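You operate a simulated robot arm through the tools that you are given. There is no shell and no other tool. Be economical: measure what you need, move in short steps, check, and stop when the job is done.

Carry out the task below with a simulated robot arm. There is one attempt and no reset: what you move stays moved.

## Task
Take the spice jar from the worktop between sink and hob and put it on top of the leveller.

Only the result counts: the job must be done as asked and must still hold three seconds after the hand-in. Knocking over, shifting, dropping, spilling or breaking anything else fails it.

## Robot
A 6-joint arm with a two-finger parallel gripper, fixed in place. Base frame: the origin is at the foot of the arm, x ahead of it, y to its left, z up; the work surface is at about z = 0.9. Lengths are in m, angles in degrees, forces in N, time in s.
With the tool pointing down near the work surface it reaches from about 0.24 to 0.64 m from the base axis. Its first joint turns from -66.0 to 66.0 degrees. Payload 2.7 kg.
The TCP is the grasp point between the finger pads, 0.023 m short of the fingertips. In the tool frame z runs along the fingers and y along their closing line. The gripper opens to 0.094 m. The fingers are 0.038 m wide and 0.01 m thick; the gripper's body (0.054 by 0.096 m) begins 0.039 m behind the TCP.
Orientation is told as [roll, pitch, yaw] about the base's x, y, z axes, in that order, counted from this pose: with the fingers straight down and closing along the base's y, the tool's x points along the base's -x, its y along +y and its z along -z.

## Interface
- The arm moves only by the tool play_rows. Its argument "steps" is a list that holds one entry, the list of rows, each a list of 6 numbers: the shift along the base's x, y, z in m, then the turn, a rotation vector about the base's x, y, z in degrees. In form: [[[tx, ty, tz, ax, ay, az], ...]]. A call has 1 to 8 rows; each row shifts and turns the commanded pose from where the row before left it. "claw" is the closure in counts, from 0 (fully open) to 255 (shut), set as the call begins (left out, the last holds). Each row takes 0.2 s and may step no farther than 0.05 m and 8.6 degrees from the row before; otherwise, or with a gripper value out of range, the whole call is refused. Where a pose cannot be reached the arm comes as near as it can. A force on the tool above 40 N (or 10 N above the force at the start of the call, whichever is more), or a blocked arm, ends the call early, and 0.2 s more pass. Each finger travels about 0.045 m/s and halts on what it meets, pressing with about 40 N; the grip force reading is that of the motor and also rises with nothing between the fingers. The clock runs only during rows and for 0.2 s after the last one: add rows that do not move to give the fingers time. The reply holds the time, the measured pose of the TCP, the force on the tool along the base axes, the opening and the grip force, in the units named above and with some noise.
- Cameras (640 x 400 px; columns grow to the right, rows downward): "scene" is fixed at [0.0708, -0.4232, 1.4271]; the picture's right is [0.83, -0.56, 0.00], its down [-0.20, -0.30, -0.93] and it looks along [0.52, 0.77, -0.36] (base axes); focal length 331 px, centre (320, 200). "wrist" rides on the gripper at [-0.039, 0, -0.044] in the tool frame; the picture's right is [0.00, -1.00, 0.00], its down [0.97, 0.00, -0.24] and it looks along [0.24, 0.00, 0.97] (tool axes); focal length 218 px, centre (320, 200).
- get_image(camera): a new picture of that camera. No time passes.
- pixel_to_xyz(camera, pixels): there is no depth. For up to 12 entries [column, row, z] of the newest picture of that camera ("zoom" is the newest enlarged one), the place [x, y] in the base frame at which the ray of that pixel passes the height z, good to about 0.003 m. No time passes.
- zoom(camera, box): a new picture of the part [left, top, right, bottom] of that camera's present view, enlarged. No time passes.
- job_done(): hands the job in; it is judged then, once.

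Keep the steps short. Do not move on a guess: measure, check each grasp and each placing, and mend mistakes. In all there are 60 turns and 30 pictures (those below and enlarged ones count). Leave the gripper open and the arm clear of the work at the hand-in unless told otherwise, and finish with a single line.

The tools are called after ">>>" by a JSON object that holds its "method" and its "body". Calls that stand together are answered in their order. play_rows: Moves the arm, as the interface text tells. Its arguments: {"type":"object","properties":{"steps":{"type":"array"},"claw":{"type":"number"}},"required":["steps"]} The other tools are called the same way: get_image (camera) takes a picture; pixel_to_xyz (camera, pixels) gives the place at which the rays of pixels pass given heights; zoom (camera, box) takes an enlarged picture of a part of a camera's view; job_done () hands the job in.

At the start:

```text
time_s: 0.0
eef_pos: [0.2449, 0.238, 1.2299]
tcp_rot: [0.2, 0.0, 0.1]
contact_force: [0.7, 0.1, 0.6]
gripper_width: 0.0939
grip_force: 0.1
```

scene: 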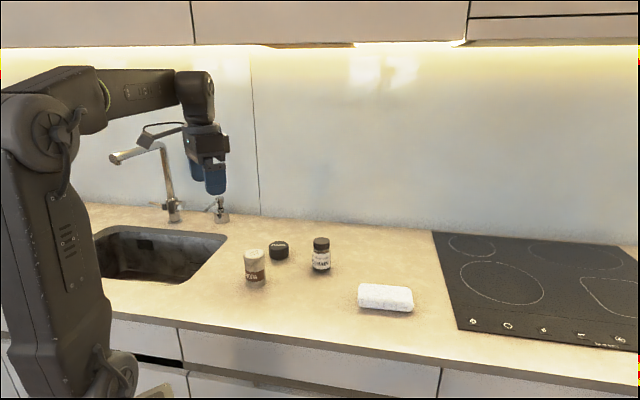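
wrist: 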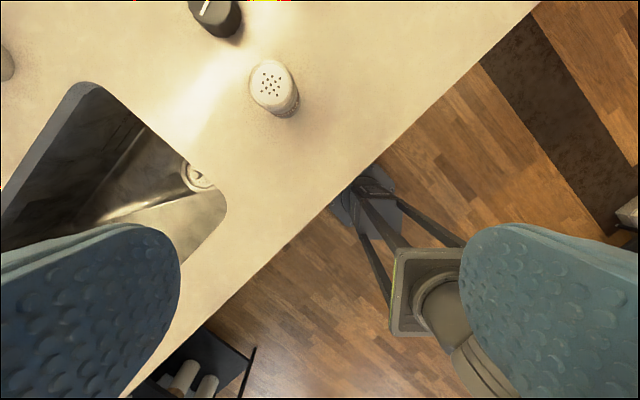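

The scene shows four items: a shaker at (255,266), a black puck at (278,250), a dark-lidded jar at (320,255) and a white block at (385,298). I'll zoom in to identify them.

>>> {"method": "zoom", "body": {"camera": "scene", "box": [230, 220, 430, 345]}}

```text
3.20 times, centred on (330, 282) of scene
```

zoom: 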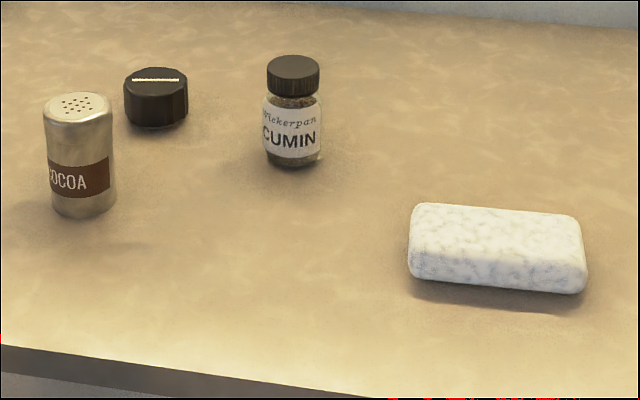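

The jar labelled CUMIN is the spice jar, and the puck and the white block are the two possible supports. I'll enlarge both and measure some positions.

>>> {"method": "zoom", "body": {"camera": "scene", "box": [262, 230, 342, 280]}}

>>> {"method": "zoom", "body": {"camera": "wrist", "box": [160, 0, 320, 100]}}

>>> {"method": "pixel_to_xyz", "body": {"camera": "scene", "pixels": [[321, 272, 0.9], [313, 270, 0.9], [330, 270, 0.9], [279, 260, 0.9], [269, 257, 0.9], [288, 257, 0.9], [255, 286, 0.9], [358, 306, 0.9], [411, 311, 0.9]]}}

>>> {"method": "pixel_to_xyz", "body": {"camera": "wrist", "pixels": [[215, 10, 0.93], [270, 85, 0.98]]}}

```text
8.00 times, centred on (302, 255) of scene
```

zoom: 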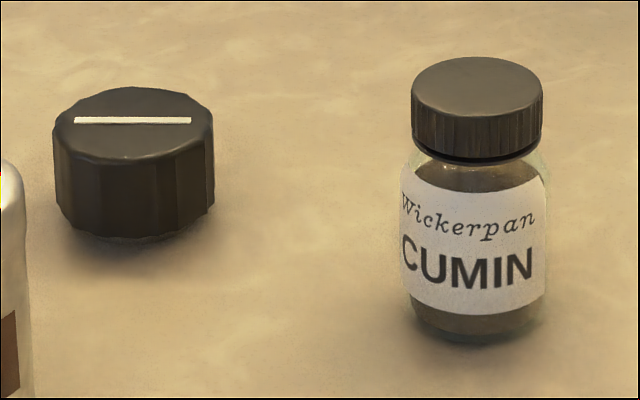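

```text
4.00 times, centred on (240, 50) of wrist
```

zoom: 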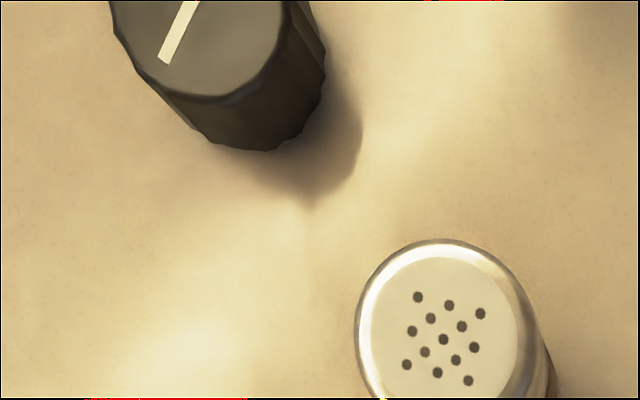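

```text
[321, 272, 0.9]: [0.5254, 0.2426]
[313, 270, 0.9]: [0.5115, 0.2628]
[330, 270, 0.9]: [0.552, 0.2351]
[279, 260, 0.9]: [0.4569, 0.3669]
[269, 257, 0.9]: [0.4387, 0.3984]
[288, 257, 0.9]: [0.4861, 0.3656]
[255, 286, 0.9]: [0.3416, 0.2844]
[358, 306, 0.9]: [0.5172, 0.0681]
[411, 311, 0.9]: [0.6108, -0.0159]
```

```text
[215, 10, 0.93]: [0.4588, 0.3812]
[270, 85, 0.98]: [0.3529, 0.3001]
```

CUMIN is the spice jar, and the round black puck with facets is a coffee leveller. From the scene view the jar is near (0.54, 0.255) and the puck near (0.468, 0.39). I'll move above them at z≈1.14 to measure from overhead.

>>> {"method": "play_rows", "body": {"steps": [[[0.04, 0.012, -0.018, 0, 0, 0], [0.04, 0.012, -0.018, 0, 0, 0], [0.04, 0.012, -0.018, 0, 0, 0], [0.04, 0.012, -0.018, 0, 0, 0], [0.04, 0.012, -0.018, 0, 0, 0], [0, 0, 0, 0, 0, 0]]], "claw": 0}}

>>> {"method": "get_image", "body": {"camera": "wrist"}}

```text
time_s: 1.4
eef_pos: [0.4442, 0.2971, 1.14]
tcp_rot: [0.0, 0.1, 0.1]
contact_force: [-0.8, -0.5, 0.2]
gripper_width: 0.0941
grip_force: 0.1
```

```text
24 pictures are left
```

wrist: 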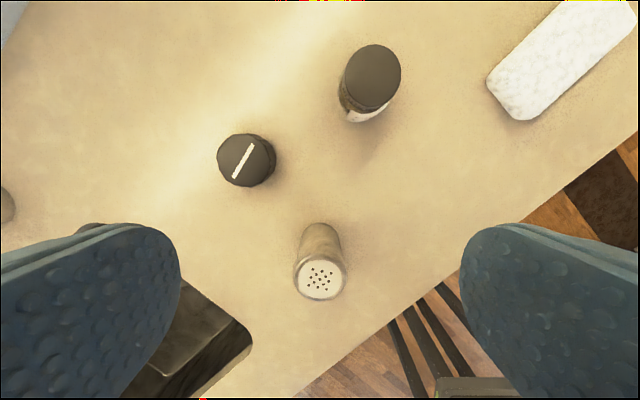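

The wrist view shows the jar lid at (372,76) and the puck top at (245,159). I'll match their tops with the scene camera at several heights to get the heights.

>>> {"method": "pixel_to_xyz", "body": {"camera": "wrist", "pixels": [[372, 75, 0.96], [372, 75, 0.98], [372, 75, 1.0], [343, 75, 0.98], [401, 75, 0.98], [243, 158, 0.92], [243, 158, 0.94], [217, 160, 0.94], [271, 160, 0.94], [360, 118, 0.9]]}}

>>> {"method": "pixel_to_xyz", "body": {"camera": "scene", "pixels": [[321.7, 240.8, 0.96], [321.7, 240.8, 0.98], [321.7, 240.8, 1.0], [278.7, 245.5, 0.92], [278.7, 245.5, 0.93], [278.7, 245.5, 0.94]]}}

```text
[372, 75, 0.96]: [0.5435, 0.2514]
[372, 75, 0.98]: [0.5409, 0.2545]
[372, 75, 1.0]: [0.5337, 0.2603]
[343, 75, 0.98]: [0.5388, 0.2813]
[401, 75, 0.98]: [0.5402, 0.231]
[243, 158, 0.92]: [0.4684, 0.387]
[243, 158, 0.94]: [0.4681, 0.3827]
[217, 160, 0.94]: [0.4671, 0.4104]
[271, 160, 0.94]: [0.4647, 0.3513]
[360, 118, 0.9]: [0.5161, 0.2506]
```

```text
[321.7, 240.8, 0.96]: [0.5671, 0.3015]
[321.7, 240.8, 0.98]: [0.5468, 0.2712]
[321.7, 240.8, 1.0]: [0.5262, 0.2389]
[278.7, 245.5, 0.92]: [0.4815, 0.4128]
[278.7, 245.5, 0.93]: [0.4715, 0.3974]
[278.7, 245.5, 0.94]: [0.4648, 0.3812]
```

The rays cross at jar top z≈0.988, xy≈(0.539, 0.257), and at puck top z≈0.938, xy≈(0.467, 0.383). I'll move above the jar with the fingertips still over its lid and check again.

>>> {"method": "play_rows", "body": {"steps": [[[0.024, -0.01, -0.02, 0, 0, 0], [0.024, -0.01, -0.02, 0, 0, 0], [0.024, -0.01, -0.02, 0, 0, 0], [0.023, -0.01, -0.02, 0, 0, 0], [0, 0, -0.02, 0, 0, 0], [0, 0, 0, 0, 0, 0]]]}}

>>> {"method": "get_image", "body": {"camera": "wrist"}}

>>> {"method": "get_image", "body": {"camera": "scene"}}

```text
time_s: 2.8
eef_pos: [0.539, 0.2581, 1.0394]
tcp_rot: [0.2, 0.0, 0.2]
contact_force: [0.2, 0.4, -0.5]
gripper_width: 0.0943
grip_force: 0.2
```

```text
23 pictures are left
```

wrist: 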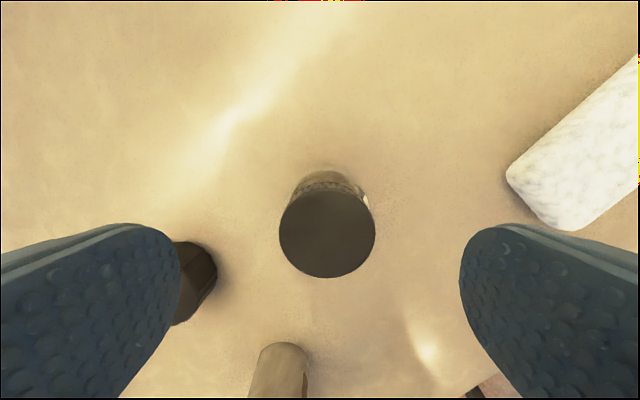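

```text
22 pictures are left
```

scene: 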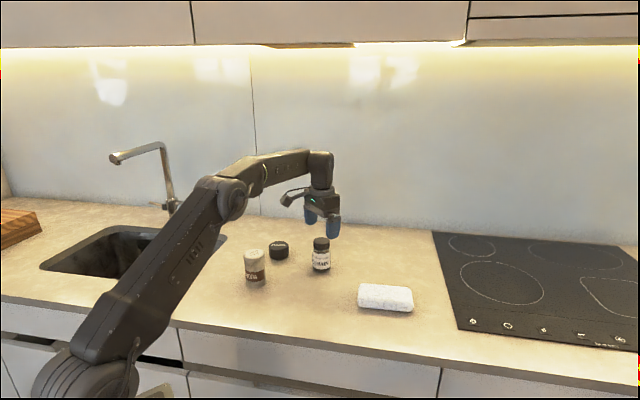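

The lid now shows at (327,234), between the fingers. I'll read its position again at the candidate top heights.

>>> {"method": "pixel_to_xyz", "body": {"camera": "wrist", "pixels": [[327, 234, 0.98], [327, 234, 0.99], [279, 234, 0.985], [376, 234, 0.985], [327, 185, 0.9]]}}

>>> {"method": "zoom", "body": {"camera": "scene", "box": [272, 190, 368, 280]}}

```text
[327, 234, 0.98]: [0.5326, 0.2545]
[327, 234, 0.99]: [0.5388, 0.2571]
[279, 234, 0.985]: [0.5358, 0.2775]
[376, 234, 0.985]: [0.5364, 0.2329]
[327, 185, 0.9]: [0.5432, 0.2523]
```

```text
4.44 times, centred on (320, 235) of scene
```

zoom: 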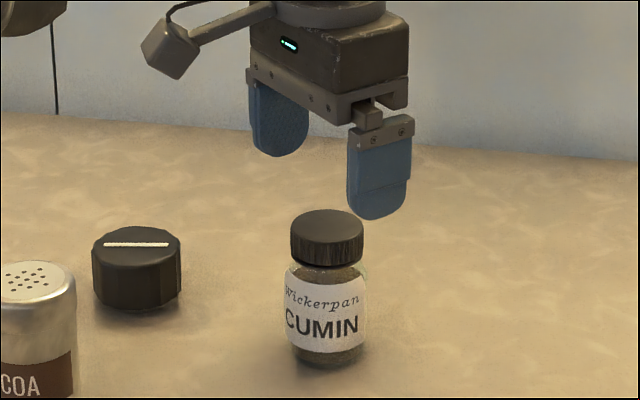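

The jar axis is at about (0.536, 0.255) with a 0.046 m lid. I'll descend to TCP z≈0.956, which keeps the gripper body above the lid and puts the pads on the upper jar.

>>> {"method": "play_rows", "body": {"steps": [[[-0.003, -0.002, -0.02, 0, 0, 0], [0, 0, -0.02, 0, 0, 0], [0, 0, -0.02, 0, 0, 0], [0, 0, -0.013, 0, 0, 0], [0, 0, -0.01, 0, 0, 0], [0, 0, 0, 0, 0, 0]]]}}

>>> {"method": "zoom", "body": {"camera": "scene", "box": [272, 190, 368, 280]}}

```text
time_s: 4.2
eef_pos: [0.5357, 0.2555, 0.9577]
tcp_rot: [0.2, 0.1, 0.1]
contact_force: [0.8, -0.2, -0.4]
gripper_width: 0.0939
grip_force: 0.1
```

```text
4.44 times, centred on (320, 235) of scene
```

zoom: 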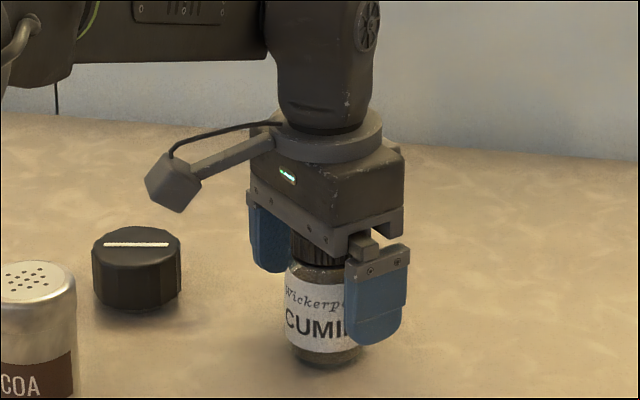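

The fingers straddle the jar with no contact. I'll close now and hold still to let them grip.

>>> {"method": "play_rows", "body": {"steps": [[[0, 0, 0, 0, 0, 0], [0, 0, 0, 0, 0, 0], [0, 0, 0, 0, 0, 0], [0, 0, 0, 0, 0, 0], [0, 0, 0, 0, 0, 0], [0, 0, 0, 0, 0, 0]]], "claw": 255}}

```text
time_s: 5.6
eef_pos: [0.5356, 0.2552, 0.9571]
tcp_rot: [0.2, 0.0, 0.1]
contact_force: [-0.4, -1.0, 0.7]
gripper_width: 0.0527
grip_force: 40.3
```

The fingers halted at 0.0527 m with 40 N, so they hold the jar body. Next I'll lift it 0.09 m straight up.

>>> {"method": "play_rows", "body": {"steps": [[[0, 0, 0.01, 0, 0, 0], [0, 0, 0.02, 0, 0, 0], [0, 0, 0.02, 0, 0, 0], [0, 0, 0.02, 0, 0, 0], [0, 0, 0.02, 0, 0, 0], [0, 0, 0, 0, 0, 0]]]}}

>>> {"method": "zoom", "body": {"camera": "scene", "box": [252, 170, 368, 280]}}

>>> {"method": "get_image", "body": {"camera": "wrist"}}

```text
time_s: 7.0
eef_pos: [0.5372, 0.2555, 1.0488]
tcp_rot: [0.2, 0.1, 0.0]
contact_force: [-0.3, -0.1, -3.3]
gripper_width: 0.0529
grip_force: 39.3
```

```text
3.64 times, centred on (310, 225) of scene
```

zoom: 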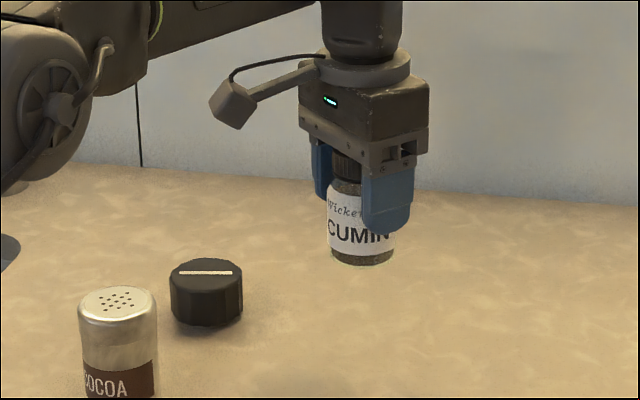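

```text
18 pictures are left
```

wrist: 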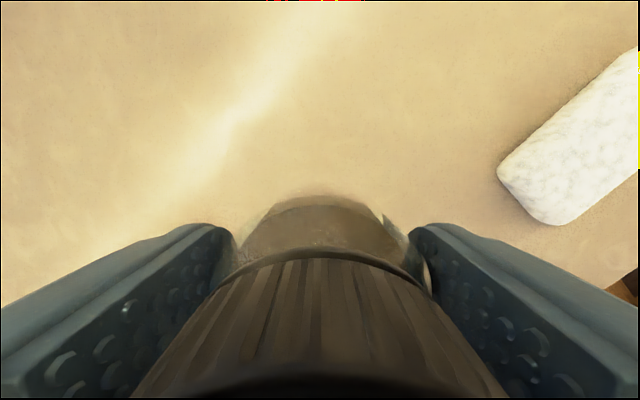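

The jar is upright in the grip (3 N hanging). Before moving over, I'll refine the puck's top centre from this zoom, where its ellipse is centred at about (206,274).

>>> {"method": "pixel_to_xyz", "body": {"camera": "zoom", "pixels": [[206, 275, 0.936], [206, 275, 0.938], [206, 275, 0.94]]}}

>>> {"method": "zoom", "body": {"camera": "scene", "box": [262, 235, 294, 265]}}

```text
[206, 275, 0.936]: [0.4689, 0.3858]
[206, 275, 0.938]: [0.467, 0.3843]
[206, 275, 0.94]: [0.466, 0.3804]
```

```text
13.33 times, centred on (278, 250) of scene
```

zoom: 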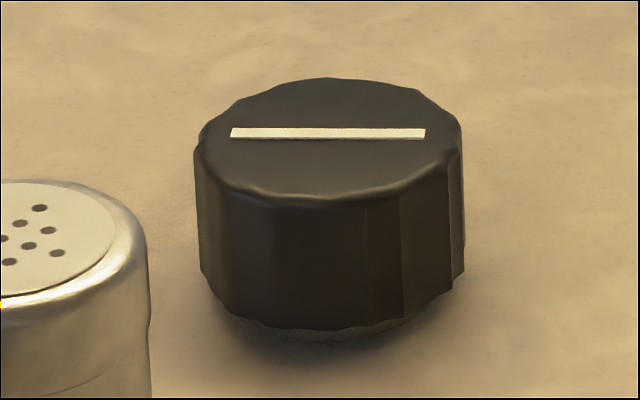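

The puck centre is at (0.467, 0.383). I'll carry the jar over at the present height, with its base about 5 cm above the puck, then look.

>>> {"method": "play_rows", "body": {"steps": [[[-0.012, 0.0213, 0, 0, 0, 0], [-0.012, 0.0213, 0, 0, 0, 0], [-0.012, 0.0213, 0, 0, 0, 0], [-0.012, 0.0213, 0, 0, 0, 0], [-0.011, 0.0213, 0, 0, 0, 0], [-0.011, 0.021, 0, 0, 0, 0], [0, 0, -0.02, 0, 0, 0], [0, 0, 0, 0, 0, 0]]]}}

>>> {"method": "zoom", "body": {"camera": "scene", "box": [232, 190, 328, 280]}}

>>> {"method": "get_image", "body": {"camera": "wrist"}}

```text
time_s: 8.8
eef_pos: [0.4647, 0.3824, 1.0279]
tcp_rot: [0.2, 0.1, 0.0]
contact_force: [-0.3, 0.0, -2.8]
gripper_width: 0.0528
grip_force: 39.9
```

```text
4.44 times, centred on (280, 235) of scene
```

zoom: 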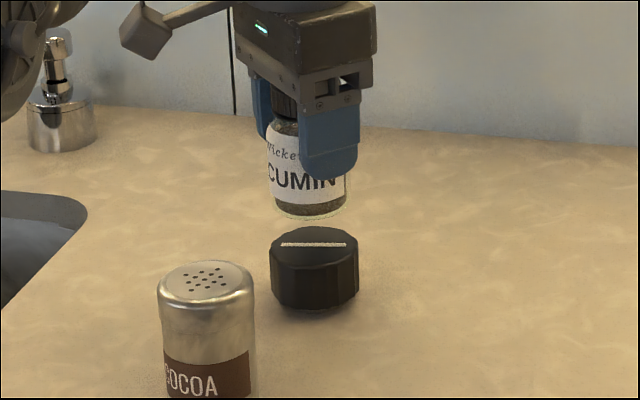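

```text
15 pictures are left
```

wrist: 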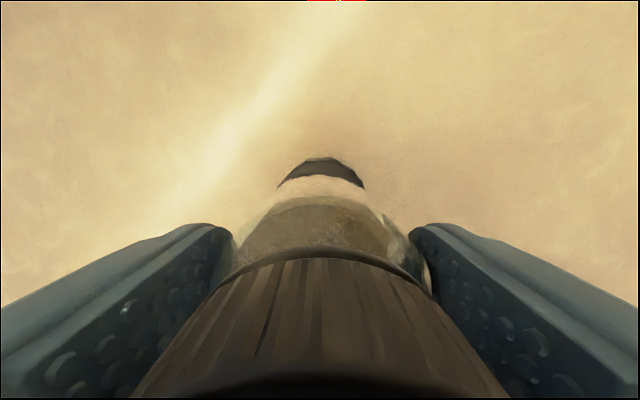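

In the wrist view the puck's far edge is at (321,158), so y is centred. In the scene the jar sits about 5 mm to the left of the puck, so I'll check the puck's x using that far edge and the jar's bottom centre.

>>> {"method": "pixel_to_xyz", "body": {"camera": "wrist", "pixels": [[321, 158, 0.936], [280, 185, 0.936], [363, 185, 0.936]]}}

>>> {"method": "pixel_to_xyz", "body": {"camera": "zoom", "pixels": [[309, 205, 0.97], [314, 248, 0.938], [271, 250, 0.938], [358, 250, 0.938], [271, 205, 0.97], [346, 205, 0.97]]}}

```text
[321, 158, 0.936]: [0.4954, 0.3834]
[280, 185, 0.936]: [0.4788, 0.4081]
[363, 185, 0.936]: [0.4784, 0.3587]
```

```text
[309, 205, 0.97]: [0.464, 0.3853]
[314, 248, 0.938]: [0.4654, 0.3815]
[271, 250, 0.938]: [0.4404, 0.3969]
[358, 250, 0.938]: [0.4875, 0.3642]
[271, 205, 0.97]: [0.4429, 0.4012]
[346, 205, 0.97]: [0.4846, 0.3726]
```

The puck centre is about (0.4665, 0.383) and the jar is within 3 mm of it. I'll shift +0.002 in x and lower to just above contact at z≈1.000.

>>> {"method": "play_rows", "body": {"steps": [[[0.002, 0, -0.008, 0, 0, 0], [0, 0, -0.01, 0, 0, 0], [0, 0, -0.008, 0, 0, 0], [0, 0, 0, 0, 0, 0]]]}}

>>> {"method": "zoom", "body": {"camera": "scene", "box": [252, 215, 308, 265]}}

```text
time_s: 9.8
eef_pos: [0.4685, 0.3838, 1.0013]
tcp_rot: [0.1, 0.1, 0.1]
contact_force: [0.3, -0.7, -3.4]
gripper_width: 0.0529
grip_force: 39.8
```

```text
8.00 times, centred on (280, 240) of scene
```

zoom: 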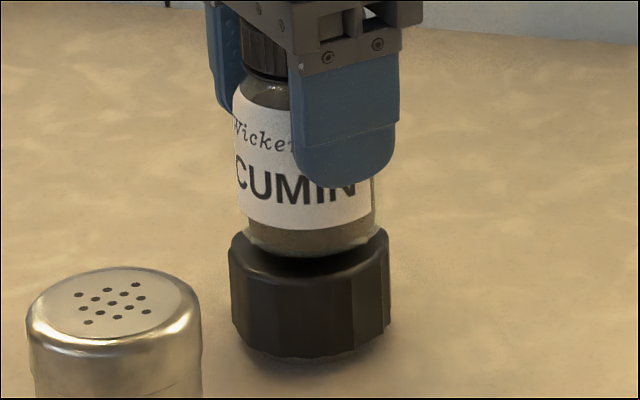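

The jar is centred over the puck with a few mm of gap and still reads 3.4 N hanging. I'll lower in 2 mm steps and watch the force.

>>> {"method": "play_rows", "body": {"steps": [[[0, 0, -0.002, 0, 0, 0], [0, 0, -0.002, 0, 0, 0], [0, 0, 0, 0, 0, 0]]]}}

```text
time_s: 10.6
eef_pos: [0.4683, 0.3835, 0.9982]
tcp_rot: [0.3, 0.0, 0.1]
contact_force: [0.7, -0.4, -2.7]
gripper_width: 0.0528
grip_force: 39.9
```

It's still hanging at -2.7 N, so I'll lower another 2 mm in 1 mm steps.

>>> {"method": "play_rows", "body": {"steps": [[[0, 0, -0.001, 0, 0, 0], [0, 0, -0.001, 0, 0, 0], [0, 0, 0, 0, 0, 0]]]}}

```text
time_s: 11.4
eef_pos: [0.4679, 0.3841, 0.9974]
tcp_rot: [0.3, -0.2, 0.1]
contact_force: [-3.3, 0.7, 11.2]
gripper_width: 0.0526
grip_force: 39.4
```

The force changed to +11 N upward, so the jar rests on the puck. I'll ease up 0.7 mm, check the force and take a look before releasing.

>>> {"method": "play_rows", "body": {"steps": [[[0, 0, 0.0007, 0, 0, 0], [0, 0, 0, 0, 0, 0]]]}}

>>> {"method": "zoom", "body": {"camera": "scene", "box": [252, 215, 308, 265]}}

```text
time_s: 12.0
eef_pos: [0.4673, 0.3829, 0.9971]
tcp_rot: [0.2, -0.1, 0.1]
contact_force: [-2.9, 0.5, 15.1]
gripper_width: 0.0529
grip_force: 39.6
```

```text
8.00 times, centred on (280, 240) of scene
```

zoom: 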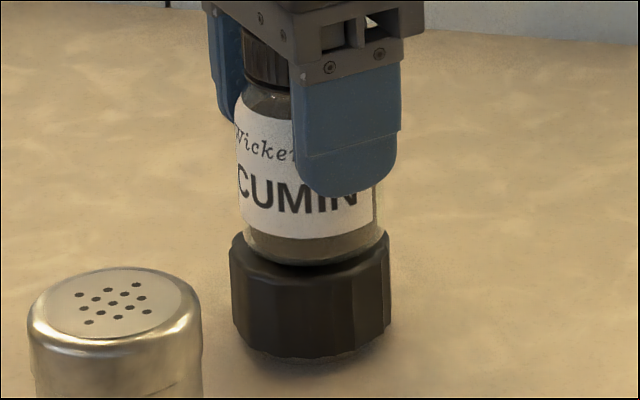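

The jar is seated and centred, but the load still reads 15 N. I'll ease up another 0.6 mm.

>>> {"method": "play_rows", "body": {"steps": [[[0, 0, 0.0006, 0, 0, 0], [0, 0, 0, 0, 0, 0]]]}}

```text
time_s: 12.6
eef_pos: [0.4683, 0.3834, 0.9974]
tcp_rot: [0.3, -0.1, 0.1]
contact_force: [-1.1, 3.5, 16.8]
gripper_width: 0.0528
grip_force: 39.7
```

The force hasn't dropped, so the arm is lagging its command. I'll ease up 1 mm more and wait.

>>> {"method": "play_rows", "body": {"steps": [[[0, 0, 0.001, 0, 0, 0], [0, 0, 0, 0, 0, 0], [0, 0, 0, 0, 0, 0]]]}}

```text
time_s: 13.4
eef_pos: [0.4687, 0.3838, 0.9972]
tcp_rot: [0.1, 0.1, 0.0]
contact_force: [2.4, 0.9, 9.8]
gripper_width: 0.0526
grip_force: 39.8
```

It's falling, now 9.8 N. I'll make one more 0.7 mm ease.

>>> {"method": "play_rows", "body": {"steps": [[[0, 0, 0.0007, 0, 0, 0], [0, 0, 0, 0, 0, 0], [0, 0, 0, 0, 0, 0]]]}}

```text
time_s: 14.2
eef_pos: [0.4681, 0.3841, 0.997]
tcp_rot: [0.0, 0.2, 0.0]
contact_force: [2.1, 0.3, -0.1]
gripper_width: 0.053
grip_force: 39.7
```

The load is near zero and the jar is resting on the puck. I'll open gradually to about 0.075 m, with the fingers parting evenly.

>>> {"method": "play_rows", "body": {"steps": [[[0, 0, 0, 0, 0, 0], [0, 0, 0, 0, 0, 0], [0, 0, 0, 0, 0, 0], [0, 0, 0, 0, 0, 0]]], "claw": 30}}

>>> {"method": "zoom", "body": {"camera": "scene", "box": [232, 190, 328, 280]}}

```text
time_s: 15.2
eef_pos: [0.468, 0.383, 0.9988]
tcp_rot: [0.2, 0.0, 0.1]
contact_force: [0.6, 0.6, -0.1]
gripper_width: 0.0829
grip_force: 0.1
```

```text
4.44 times, centred on (280, 235) of scene
```

zoom: 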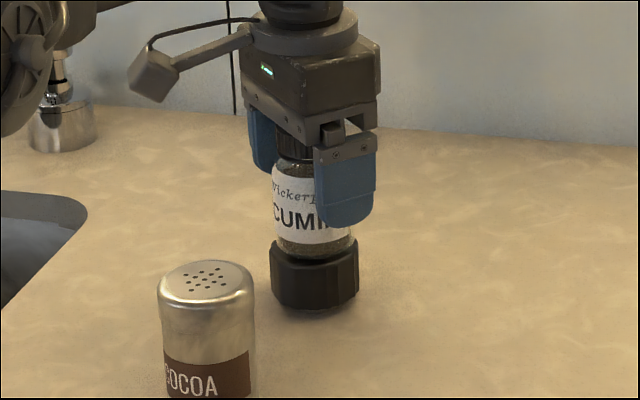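

The jar stands freely on the puck. I'll rise straight up, opening fully.

>>> {"method": "play_rows", "body": {"steps": [[[0, 0, 0.015, 0, 0, 0], [0, 0, 0.025, 0, 0, 0], [0, 0, 0.03, 0, 0, 0], [0, 0, 0.03, 0, 0, 0], [0, 0, 0.03, 0, 0, 0], [-0.03, -0.02, 0.02, 0, 0, 0], [-0.03, -0.02, 0.02, 0, 0, 0], [0, 0, 0, 0, 0, 0]]], "claw": 0}}

>>> {"method": "get_image", "body": {"camera": "scene"}}

>>> {"method": "zoom", "body": {"camera": "scene", "box": [232, 190, 328, 280]}}

```text
time_s: 17.0
eef_pos: [0.4045, 0.3373, 1.1556]
tcp_rot: [0.2, 0.0, 0.0]
contact_force: [0.3, -0.8, 0.1]
gripper_width: 0.0939
grip_force: 0.0
out of reach, approached as far as the arm can: row 5
```

```text
11 pictures are left
```

scene: 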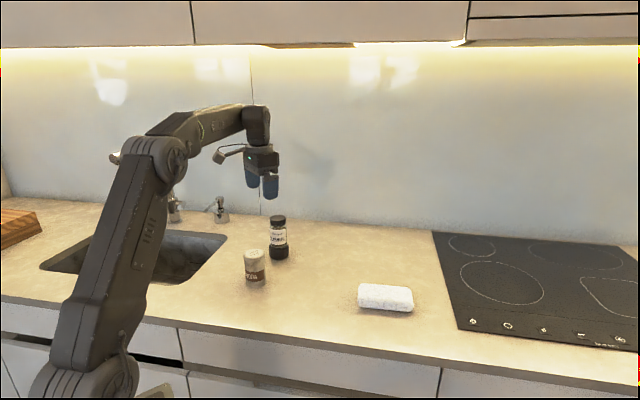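

```text
4.44 times, centred on (280, 235) of scene
```

zoom: 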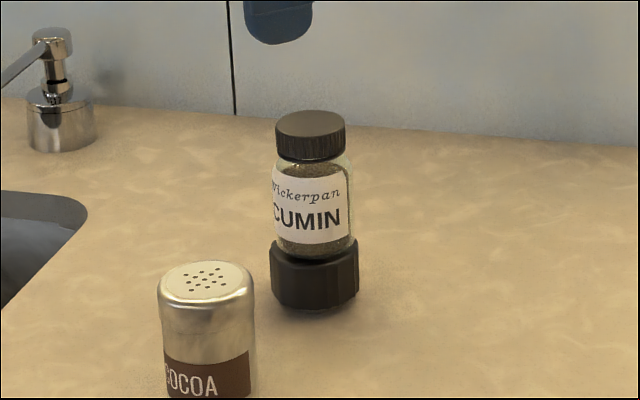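

The jar stands upright and centred on the leveller, nothing else has moved, and the arm is clear with the gripper open. I'll hand in.

>>> {"method": "job_done", "body": {}}

```text
The job is handed in.
```

The cumin jar now stands upright and centred on top of the black puck I took to be the leveller, with nothing else moved and the arm clear with its gripper open.
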